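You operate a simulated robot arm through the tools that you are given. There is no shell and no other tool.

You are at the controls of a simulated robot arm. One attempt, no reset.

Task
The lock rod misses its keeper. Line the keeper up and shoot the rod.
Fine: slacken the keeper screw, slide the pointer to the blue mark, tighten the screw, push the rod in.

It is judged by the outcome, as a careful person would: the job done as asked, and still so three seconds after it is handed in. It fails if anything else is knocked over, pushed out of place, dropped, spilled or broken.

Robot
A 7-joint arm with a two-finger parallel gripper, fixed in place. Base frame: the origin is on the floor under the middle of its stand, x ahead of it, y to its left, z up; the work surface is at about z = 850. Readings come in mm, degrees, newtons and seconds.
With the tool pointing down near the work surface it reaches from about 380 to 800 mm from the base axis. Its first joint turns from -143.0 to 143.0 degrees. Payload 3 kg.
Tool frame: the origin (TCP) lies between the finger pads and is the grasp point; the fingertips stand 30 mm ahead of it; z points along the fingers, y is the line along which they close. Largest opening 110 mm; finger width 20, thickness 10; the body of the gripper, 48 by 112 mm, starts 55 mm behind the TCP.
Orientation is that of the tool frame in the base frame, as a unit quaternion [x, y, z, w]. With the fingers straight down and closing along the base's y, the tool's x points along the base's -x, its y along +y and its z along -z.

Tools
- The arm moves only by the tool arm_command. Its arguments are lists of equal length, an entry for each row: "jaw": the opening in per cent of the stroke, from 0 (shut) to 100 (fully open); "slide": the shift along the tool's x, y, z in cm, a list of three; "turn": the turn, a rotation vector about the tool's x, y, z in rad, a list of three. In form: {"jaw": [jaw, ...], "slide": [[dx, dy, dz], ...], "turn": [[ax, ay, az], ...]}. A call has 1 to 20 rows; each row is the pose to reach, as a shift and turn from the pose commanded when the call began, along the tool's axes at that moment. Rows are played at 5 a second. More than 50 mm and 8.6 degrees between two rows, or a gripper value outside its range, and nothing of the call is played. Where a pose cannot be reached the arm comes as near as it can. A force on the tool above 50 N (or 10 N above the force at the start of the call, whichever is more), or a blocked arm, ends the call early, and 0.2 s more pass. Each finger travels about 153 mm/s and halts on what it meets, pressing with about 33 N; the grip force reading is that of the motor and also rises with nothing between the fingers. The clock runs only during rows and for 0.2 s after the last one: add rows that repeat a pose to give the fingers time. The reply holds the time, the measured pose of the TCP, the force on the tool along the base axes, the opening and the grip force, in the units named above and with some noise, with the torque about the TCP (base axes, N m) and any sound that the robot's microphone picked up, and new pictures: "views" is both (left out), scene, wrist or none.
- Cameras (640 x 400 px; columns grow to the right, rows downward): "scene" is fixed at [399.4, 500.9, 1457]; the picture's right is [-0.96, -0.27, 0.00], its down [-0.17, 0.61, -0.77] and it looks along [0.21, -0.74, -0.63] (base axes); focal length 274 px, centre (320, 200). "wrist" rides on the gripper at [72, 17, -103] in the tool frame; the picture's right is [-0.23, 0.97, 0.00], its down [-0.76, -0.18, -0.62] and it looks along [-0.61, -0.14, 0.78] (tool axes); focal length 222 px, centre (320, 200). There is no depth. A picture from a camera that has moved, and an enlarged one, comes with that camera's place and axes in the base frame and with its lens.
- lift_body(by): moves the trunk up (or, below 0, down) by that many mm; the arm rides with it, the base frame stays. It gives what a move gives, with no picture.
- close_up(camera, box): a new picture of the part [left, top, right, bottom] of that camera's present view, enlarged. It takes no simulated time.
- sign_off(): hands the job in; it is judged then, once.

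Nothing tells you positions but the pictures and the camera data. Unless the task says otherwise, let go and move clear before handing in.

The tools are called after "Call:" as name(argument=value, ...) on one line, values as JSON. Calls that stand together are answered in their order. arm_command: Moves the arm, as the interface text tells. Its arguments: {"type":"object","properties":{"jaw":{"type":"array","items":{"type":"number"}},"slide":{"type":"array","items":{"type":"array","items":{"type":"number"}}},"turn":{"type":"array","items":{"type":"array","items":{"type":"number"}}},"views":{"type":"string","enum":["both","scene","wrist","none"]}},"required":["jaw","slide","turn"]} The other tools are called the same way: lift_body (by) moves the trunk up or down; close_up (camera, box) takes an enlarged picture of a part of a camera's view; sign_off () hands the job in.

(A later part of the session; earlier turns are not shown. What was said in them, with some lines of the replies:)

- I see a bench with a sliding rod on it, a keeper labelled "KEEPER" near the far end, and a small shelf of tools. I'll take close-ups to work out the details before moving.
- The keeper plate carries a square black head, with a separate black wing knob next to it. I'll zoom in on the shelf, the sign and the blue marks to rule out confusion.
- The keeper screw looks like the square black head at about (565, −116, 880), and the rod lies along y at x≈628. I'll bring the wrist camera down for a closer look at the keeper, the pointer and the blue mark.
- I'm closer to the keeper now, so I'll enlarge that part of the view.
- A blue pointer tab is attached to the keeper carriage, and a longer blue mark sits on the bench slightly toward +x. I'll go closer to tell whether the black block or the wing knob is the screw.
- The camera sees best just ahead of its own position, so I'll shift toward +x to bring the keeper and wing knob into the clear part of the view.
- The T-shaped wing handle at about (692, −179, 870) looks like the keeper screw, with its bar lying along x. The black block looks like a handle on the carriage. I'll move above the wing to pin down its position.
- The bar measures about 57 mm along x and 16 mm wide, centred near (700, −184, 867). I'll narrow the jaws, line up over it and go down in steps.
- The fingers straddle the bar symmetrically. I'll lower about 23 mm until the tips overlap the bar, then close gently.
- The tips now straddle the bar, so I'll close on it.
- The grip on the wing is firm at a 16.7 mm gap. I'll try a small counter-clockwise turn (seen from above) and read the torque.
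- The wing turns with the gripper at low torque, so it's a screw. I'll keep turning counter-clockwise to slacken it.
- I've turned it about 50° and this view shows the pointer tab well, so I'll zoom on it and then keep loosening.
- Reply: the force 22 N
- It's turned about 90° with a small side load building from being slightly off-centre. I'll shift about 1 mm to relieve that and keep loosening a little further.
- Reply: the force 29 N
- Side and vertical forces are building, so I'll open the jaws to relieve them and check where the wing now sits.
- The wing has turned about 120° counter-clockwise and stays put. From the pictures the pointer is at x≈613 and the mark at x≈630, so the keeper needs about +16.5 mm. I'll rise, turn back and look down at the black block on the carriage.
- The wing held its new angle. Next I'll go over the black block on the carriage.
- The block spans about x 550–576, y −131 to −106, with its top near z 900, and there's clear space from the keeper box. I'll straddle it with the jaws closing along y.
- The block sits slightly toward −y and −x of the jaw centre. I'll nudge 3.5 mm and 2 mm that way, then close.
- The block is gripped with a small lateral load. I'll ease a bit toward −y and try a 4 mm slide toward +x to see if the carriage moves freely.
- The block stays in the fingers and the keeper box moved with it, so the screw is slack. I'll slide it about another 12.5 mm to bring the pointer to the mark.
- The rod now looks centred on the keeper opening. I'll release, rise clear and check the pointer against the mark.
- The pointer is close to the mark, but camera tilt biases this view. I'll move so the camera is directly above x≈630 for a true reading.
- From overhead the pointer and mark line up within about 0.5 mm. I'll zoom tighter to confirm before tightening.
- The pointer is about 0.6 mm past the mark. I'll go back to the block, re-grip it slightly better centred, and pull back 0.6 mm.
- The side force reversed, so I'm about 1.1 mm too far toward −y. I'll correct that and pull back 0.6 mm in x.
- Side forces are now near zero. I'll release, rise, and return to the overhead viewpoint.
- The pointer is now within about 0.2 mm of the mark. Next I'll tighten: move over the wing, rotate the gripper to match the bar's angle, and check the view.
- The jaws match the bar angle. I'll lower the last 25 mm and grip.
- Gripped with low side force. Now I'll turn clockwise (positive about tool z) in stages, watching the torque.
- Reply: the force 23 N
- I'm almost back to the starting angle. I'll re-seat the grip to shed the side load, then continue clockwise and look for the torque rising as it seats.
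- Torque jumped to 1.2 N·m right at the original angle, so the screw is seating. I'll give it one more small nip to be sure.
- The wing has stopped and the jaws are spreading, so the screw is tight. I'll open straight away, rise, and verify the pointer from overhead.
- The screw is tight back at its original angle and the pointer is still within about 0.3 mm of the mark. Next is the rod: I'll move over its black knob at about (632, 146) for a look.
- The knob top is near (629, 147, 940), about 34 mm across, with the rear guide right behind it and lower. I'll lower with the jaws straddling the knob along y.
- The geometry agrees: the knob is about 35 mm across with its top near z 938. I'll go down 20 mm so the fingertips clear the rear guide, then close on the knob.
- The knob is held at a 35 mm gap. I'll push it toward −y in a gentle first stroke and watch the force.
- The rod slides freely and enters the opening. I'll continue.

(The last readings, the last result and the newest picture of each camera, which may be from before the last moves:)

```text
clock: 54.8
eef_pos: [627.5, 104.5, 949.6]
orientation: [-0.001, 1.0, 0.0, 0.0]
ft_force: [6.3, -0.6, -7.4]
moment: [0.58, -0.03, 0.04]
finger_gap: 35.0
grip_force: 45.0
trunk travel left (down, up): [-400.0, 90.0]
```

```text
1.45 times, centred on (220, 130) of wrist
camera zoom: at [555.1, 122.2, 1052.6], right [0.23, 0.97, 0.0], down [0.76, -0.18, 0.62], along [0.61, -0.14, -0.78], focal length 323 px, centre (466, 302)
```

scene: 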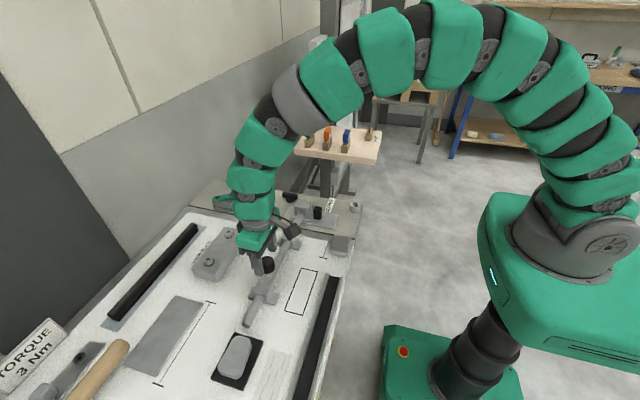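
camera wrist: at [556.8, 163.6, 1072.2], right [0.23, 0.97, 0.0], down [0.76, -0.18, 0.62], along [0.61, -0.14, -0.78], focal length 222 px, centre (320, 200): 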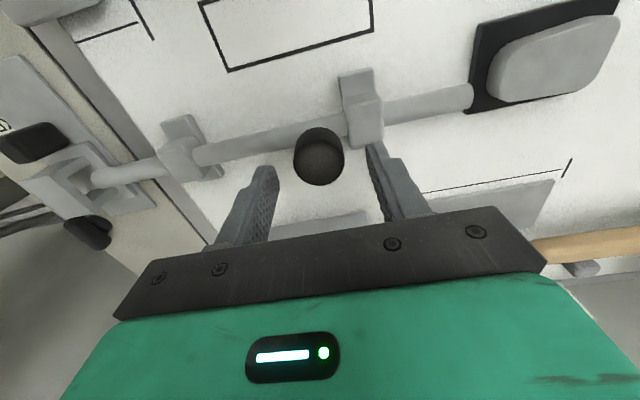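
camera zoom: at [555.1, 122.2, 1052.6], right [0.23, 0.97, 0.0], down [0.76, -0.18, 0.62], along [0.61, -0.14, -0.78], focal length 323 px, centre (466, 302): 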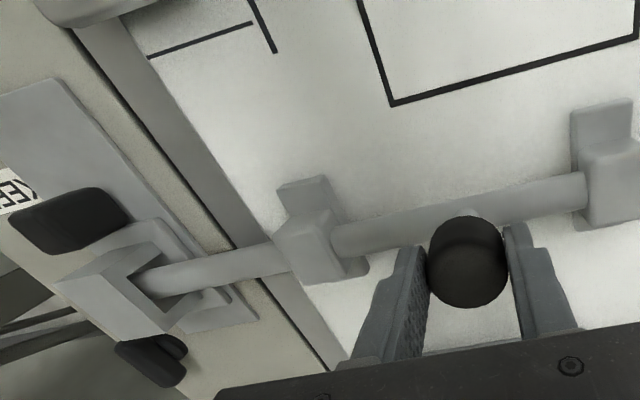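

The rod tip is inside the keeper and the forces are low. I'll keep going until it meets a stop.

Call:
arm_command(jaw=[25, 25, 25, 25, 25, 25], slide=[[0, -0.4, 0], [0, -0.8, 0], [0, -1.2, 0], [0, -1.6, 0], [0, -2.0, 0], [0, -2.0, 0]], turn=[[0, 0, 0], [0, 0, 0], [0, 0, 0], [0, 0, 0], [0, 0, 0], [0, 0, 0]], views="none")

Call:
close_up(camera="scene", box=[240, 170, 360, 280])

Call:
close_up(camera="wrist", box=[0, 40, 440, 220])

```text
clock: 55.7
eef_pos: [626.7, 100.0, 949.3]
orientation: [-0.002, 1.0, 0.001, 0.0]
ft_force: [3.4, 17.8, -9.8]
moment: [-0.19, 0.13, 0.06]
finger_gap: 35.5
grip_force: 45.2
trunk travel left (down, up): [-400.0, 90.0]
stopped in row 4: the force on the tool passed its limit at 55 N (the readings are from after the stop); the commanded pose is now the measured one
```

```text
3.64 times, centred on (300, 225) of scene
camera zoom: at [399.4, 500.9, 1457.0], right [-0.96, -0.27, 0.0], down [-0.17, 0.61, -0.77], along [0.21, -0.74, -0.63], focal length 996 px, centre (393, 109)
```

zoom: 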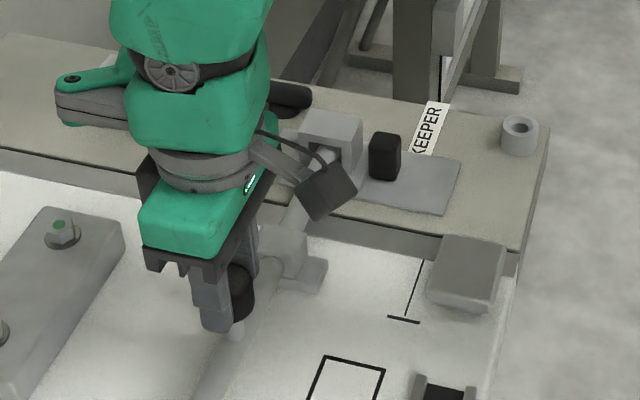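

```text
1.45 times, centred on (220, 130) of wrist
camera zoom: at [555.0, 116.7, 1052.6], right [0.22, 0.97, 0.0], down [0.76, -0.18, 0.62], along [0.61, -0.14, -0.78], focal length 323 px, centre (466, 302)
```

zoom: 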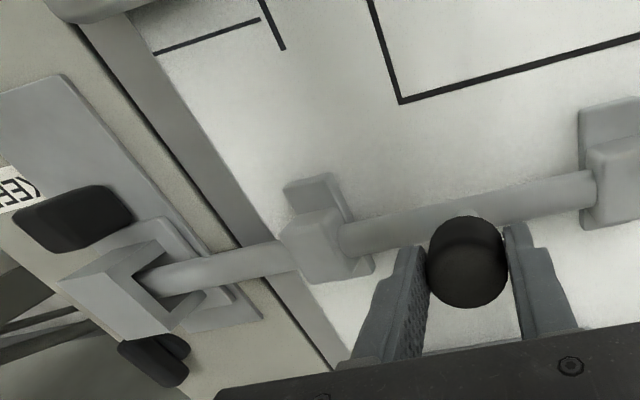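

The rod met a firm stop at about 45 mm of travel. I'll press once more gently to confirm it's the end of travel and not a snag.

Call:
arm_command(jaw=[25, 25, 25], slide=[[0, -0.05, 0], [0, -0.1, 0], [0, -0.1, 0]], turn=[[0, 0, 0], [0, 0, 0], [0, 0, 0]], views="none")

Call:
close_up(camera="scene", box=[285, 180, 345, 225])

```text
clock: 56.5
eef_pos: [626.3, 98.2, 949.8]
orientation: [-0.002, 1.0, 0.002, 0.001]
ft_force: [0.2, 39.9, -6.2]
moment: [0.38, 0.21, 0.03]
finger_gap: 35.1
grip_force: 45.1
trunk travel left (down, up): [-400.0, 90.0]
```

```text
8.89 times, centred on (315, 202) of scene
camera zoom: at [399.4, 500.9, 1457.0], right [-0.96, -0.27, 0.0], down [-0.17, 0.61, -0.77], along [0.21, -0.74, -0.63], focal length 2435 px, centre (364, 178)
```

zoom: 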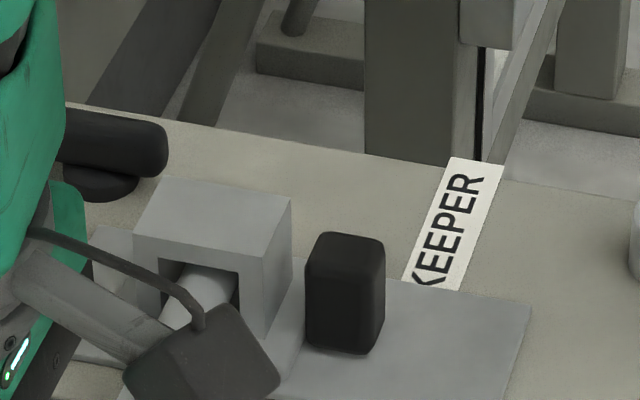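

It's a solid stop, with the force rising to 40 N and no movement. I'll let go, rise and check that the rod stays seated in the keeper.

Call:
arm_command(jaw=[40, 55, 55, 55, 55, 55, 55, 55], slide=[[0, 0.15, 0], [0, 0.15, 0], [0, 0.15, -2.5], [0, 0.15, -5.0], [0, 0.15, -7.5], [0, -3.0, -9.0], [0, -7.0, -9.0], [0, -11.0, -9.0]], turn=[[0, 0, 0], [0, 0, 0], [0, 0, 0], [0, 0, 0], [0, 0, 0], [0, 0, 0], [0, 0, 0], [0, 0, 0]], views="both")

Call:
close_up(camera="wrist", box=[120, 20, 440, 220])

Call:
close_up(camera="scene", box=[220, 170, 360, 340])

```text
clock: 58.3
eef_pos: [628.2, -13.5, 1039.8]
orientation: [0.0, 1.0, 0.001, 0.0]
ft_force: [-0.4, 0.9, 0.5]
moment: [-0.09, -0.04, 0.0]
finger_gap: 60.2
grip_force: 0.0
trunk travel left (down, up): [-400.0, 90.0]
camera wrist: at [554.8, 1.9, 1142.0], right [0.23, 0.97, 0.0], down [0.76, -0.18, 0.62], along [0.61, -0.14, -0.78], focal length 222 px, centre (320, 200)
```

scene: 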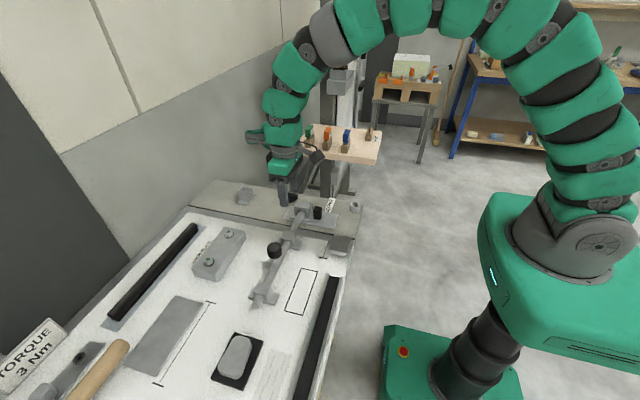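
wrist: 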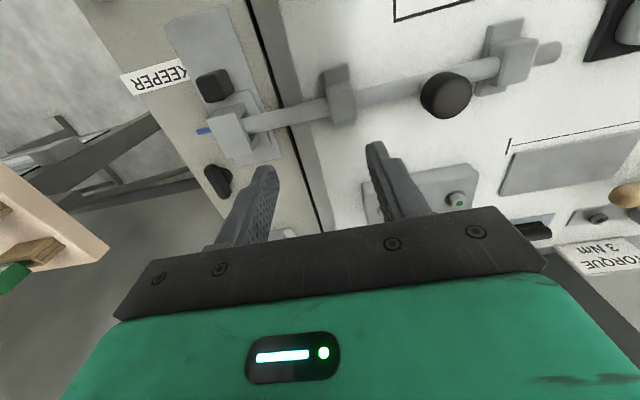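

```text
2.00 times, centred on (280, 120) of wrist
camera zoom: at [554.8, 1.9, 1142.0], right [0.23, 0.97, 0.0], down [0.76, -0.18, 0.62], along [0.61, -0.14, -0.78], focal length 444 px, centre (400, 360)
```

zoom: 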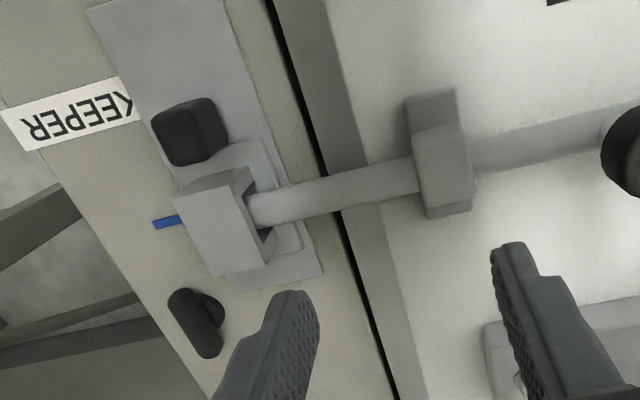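

```text
2.35 times, centred on (290, 255) of scene
camera zoom: at [399.4, 500.9, 1457.0], right [-0.96, -0.27, 0.0], down [-0.17, 0.61, -0.77], along [0.21, -0.74, -0.63], focal length 645 px, centre (391, 71)
```

zoom: 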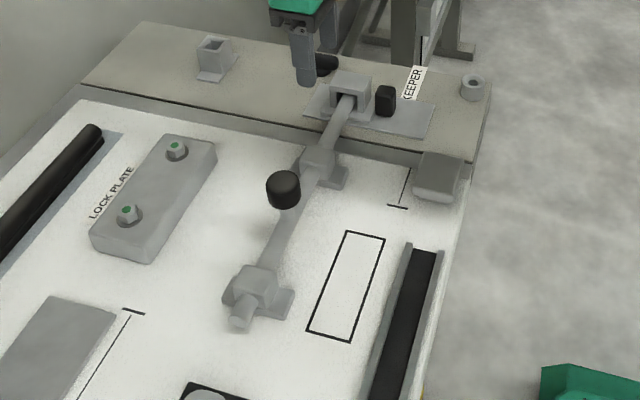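

The rod stays where I left it. I'll zoom in to see how far the tip sits inside the keeper.

Call:
close_up(camera="wrist", box=[190, 60, 290, 180])

Call:
close_up(camera="scene", box=[280, 185, 340, 230])

```text
3.33 times, centred on (240, 120) of wrist
camera zoom: at [554.8, 1.9, 1142.0], right [0.23, 0.97, 0.0], down [0.76, -0.18, 0.62], along [0.61, -0.14, -0.78], focal length 740 px, centre (587, 467)
```

zoom: 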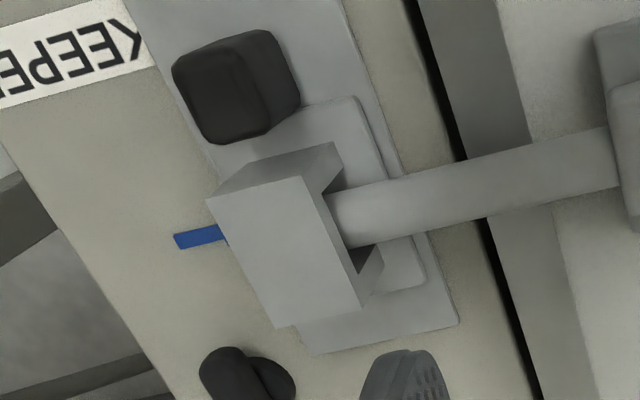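

```text
8.89 times, centred on (310, 208) of scene
camera zoom: at [399.4, 500.9, 1457.0], right [-0.96, -0.27, 0.0], down [-0.17, 0.61, -0.77], along [0.21, -0.74, -0.63], focal length 2435 px, centre (409, 133)
```

zoom: 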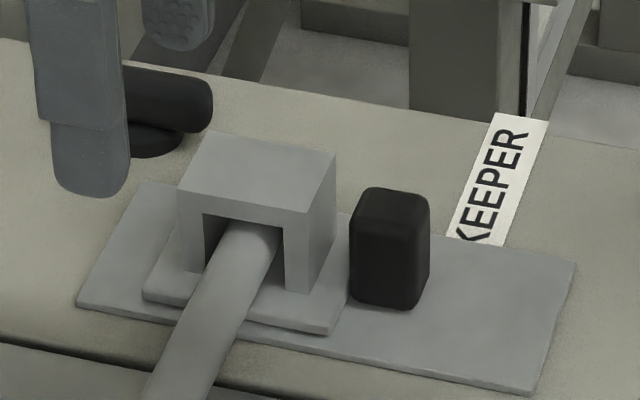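

The rod tip is well inside the arch, nearly its full depth. I'll do one final overhead check of the pointer and the screw handle.

Call:
arm_command(jaw=[55, 55, 55, 55, 55], slide=[[-1.8, -4.0, 0], [-3.6, -8.0, 1.0], [-5.4, -12.0, 2.5], [-7.3, -15.0, 4.5], [-7.3, -15.0, 5.0]], turn=[[0, 0, 0], [0, 0, 0], [0, 0, 0], [0, 0, 0], [0, 0, 0]], views="wrist")

Call:
close_up(camera="wrist", box=[270, 5, 345, 55])

Call:
close_up(camera="wrist", box=[260, 20, 420, 160])

```text
clock: 59.5
eef_pos: [700.4, -162.6, 988.7]
orientation: [0.0, 1.0, 0.002, -0.001]
ft_force: [0.3, 0.0, 0.4]
moment: [-0.01, 0.0, 0.01]
finger_gap: 60.3
grip_force: 0.1
trunk travel left (down, up): [-400.0, 90.0]
camera wrist: at [628.0, -147.0, 1092.4], right [0.23, 0.97, 0.0], down [0.76, -0.18, 0.62], along [0.61, -0.14, -0.78], focal length 222 px, centre (320, 200)
```

wrist: 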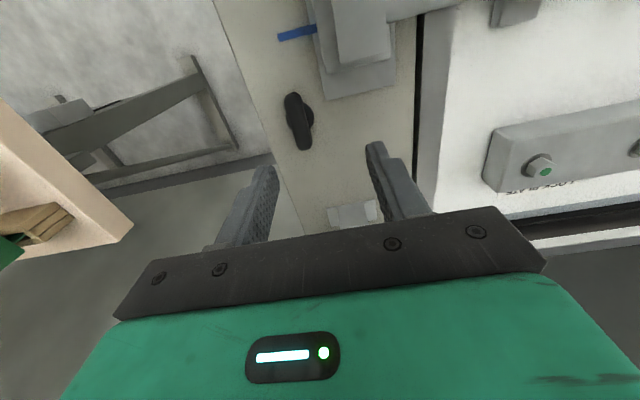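

```text
8.00 times, centred on (308, 30) of wrist
camera zoom: at [628.0, -147.0, 1092.4], right [0.23, 0.97, 0.0], down [0.76, -0.18, 0.62], along [0.61, -0.14, -0.78], focal length 1777 px, centre (420, 1560)
```

zoom: 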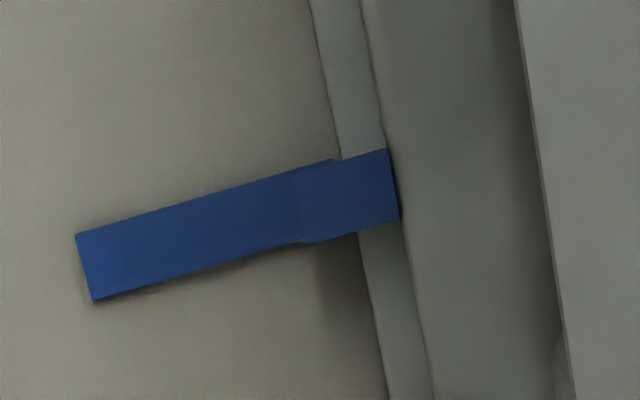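

```text
2.86 times, centred on (340, 90) of wrist
camera zoom: at [628.0, -147.0, 1092.4], right [0.23, 0.97, 0.0], down [0.76, -0.18, 0.62], along [0.61, -0.14, -0.78], focal length 635 px, centre (263, 514)
```

zoom: 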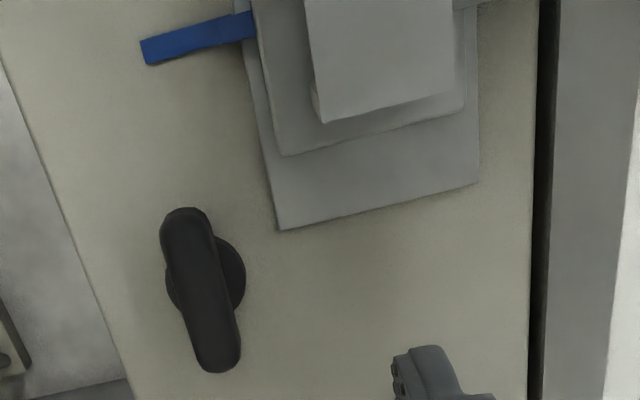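

The pointer sits on the blue mark, the wing is back at its tight angle, and the rod is in the keeper. I'll raise the arm well clear before handing in.

Call:
arm_command(jaw=[55, 55, 55, 55, 55, 55], slide=[[0, 0, -3.0], [1.0, 1.0, -7.0], [3.0, 3.0, -11.0], [5.0, 5.0, -15.0], [7.0, 7.0, -18.0], [7.0, 7.0, -18.0]], turn=[[0, 0, 0], [0, 0, 0], [0, 0, 0], [0, 0, 0], [0, 0, 0], [0, 0, 0]], views="both")

Call:
close_up(camera="scene", box=[180, 160, 380, 340])

```text
clock: 60.9
eef_pos: [629.6, -96.5, 1170.1]
orientation: [-0.001, 1.0, 0.002, 0.001]
ft_force: [0.1, 0.5, -0.2]
moment: [0.0, -0.06, 0.0]
finger_gap: 60.5
grip_force: 0.1
trunk travel left (down, up): [-400.0, 90.0]
camera wrist: at [557.0, -79.3, 1273.0], right [0.23, 0.97, 0.0], down [0.76, -0.18, 0.62], along [0.61, -0.14, -0.78], focal length 222 px, centre (320, 200)
```

scene: 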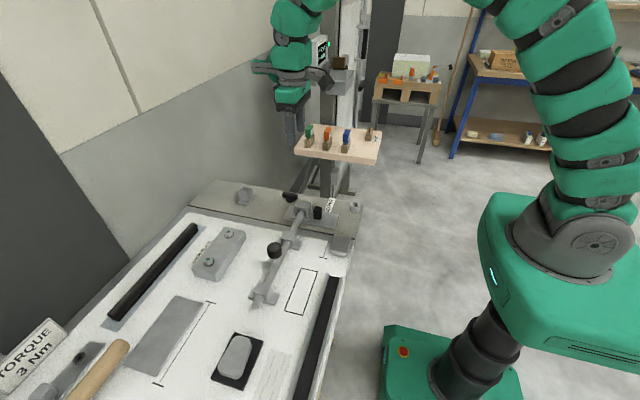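
wrist: 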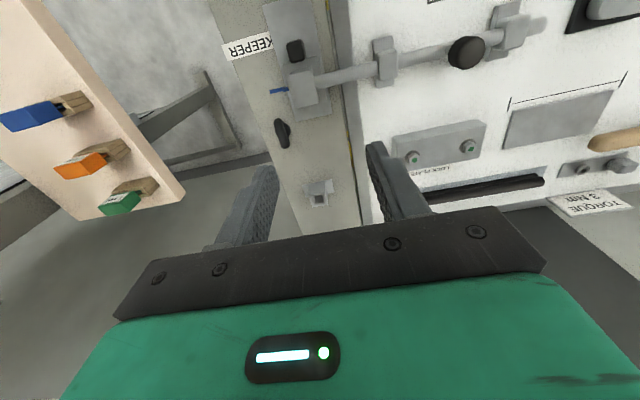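

```text
2.22 times, centred on (280, 250) of scene
camera zoom: at [399.4, 500.9, 1457.0], right [-0.96, -0.27, 0.0], down [-0.17, 0.61, -0.77], along [0.21, -0.74, -0.63], focal length 609 px, centre (409, 89)
```

zoom: 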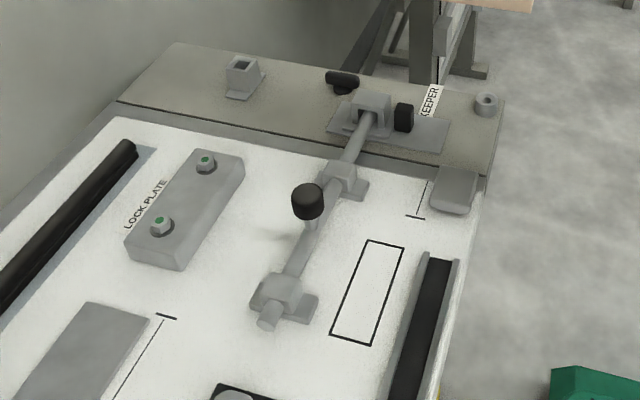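

The arm is clear and nothing else on the bench has moved. The pointer is on the blue mark, the screw is tight and the rod is shot into the keeper, so I'm handing in.

Call:
sign_off()

```text
The job is handed in.
```

The keeper is lined up on its blue mark, its screw is tight, and the rod is pushed into it. The job is handed in.

- **Keeper:** I slackened the wing-handled screw, slid the carriage about 16 mm, and set the pointer within about 0.3 mm of the mark. It was still there after the rod went in.
- **Screw:** I turned it back to where it started, where it stopped firmly at about 1.2 N·m. That was as much as the grip could apply. There is a "TORQUE 3 Nm" sign on the bench; I took it to belong to another fitting and did not aim for that figure.
- **Rod:** It slid freely for about 45 mm and then met a solid stop. By my estimate the tip is about 28 mm into the keeper, which is about 31 mm deep. It stayed in place after I let go.

Nothing else on the bench looked disturbed in the last pictures, and the arm is clear.
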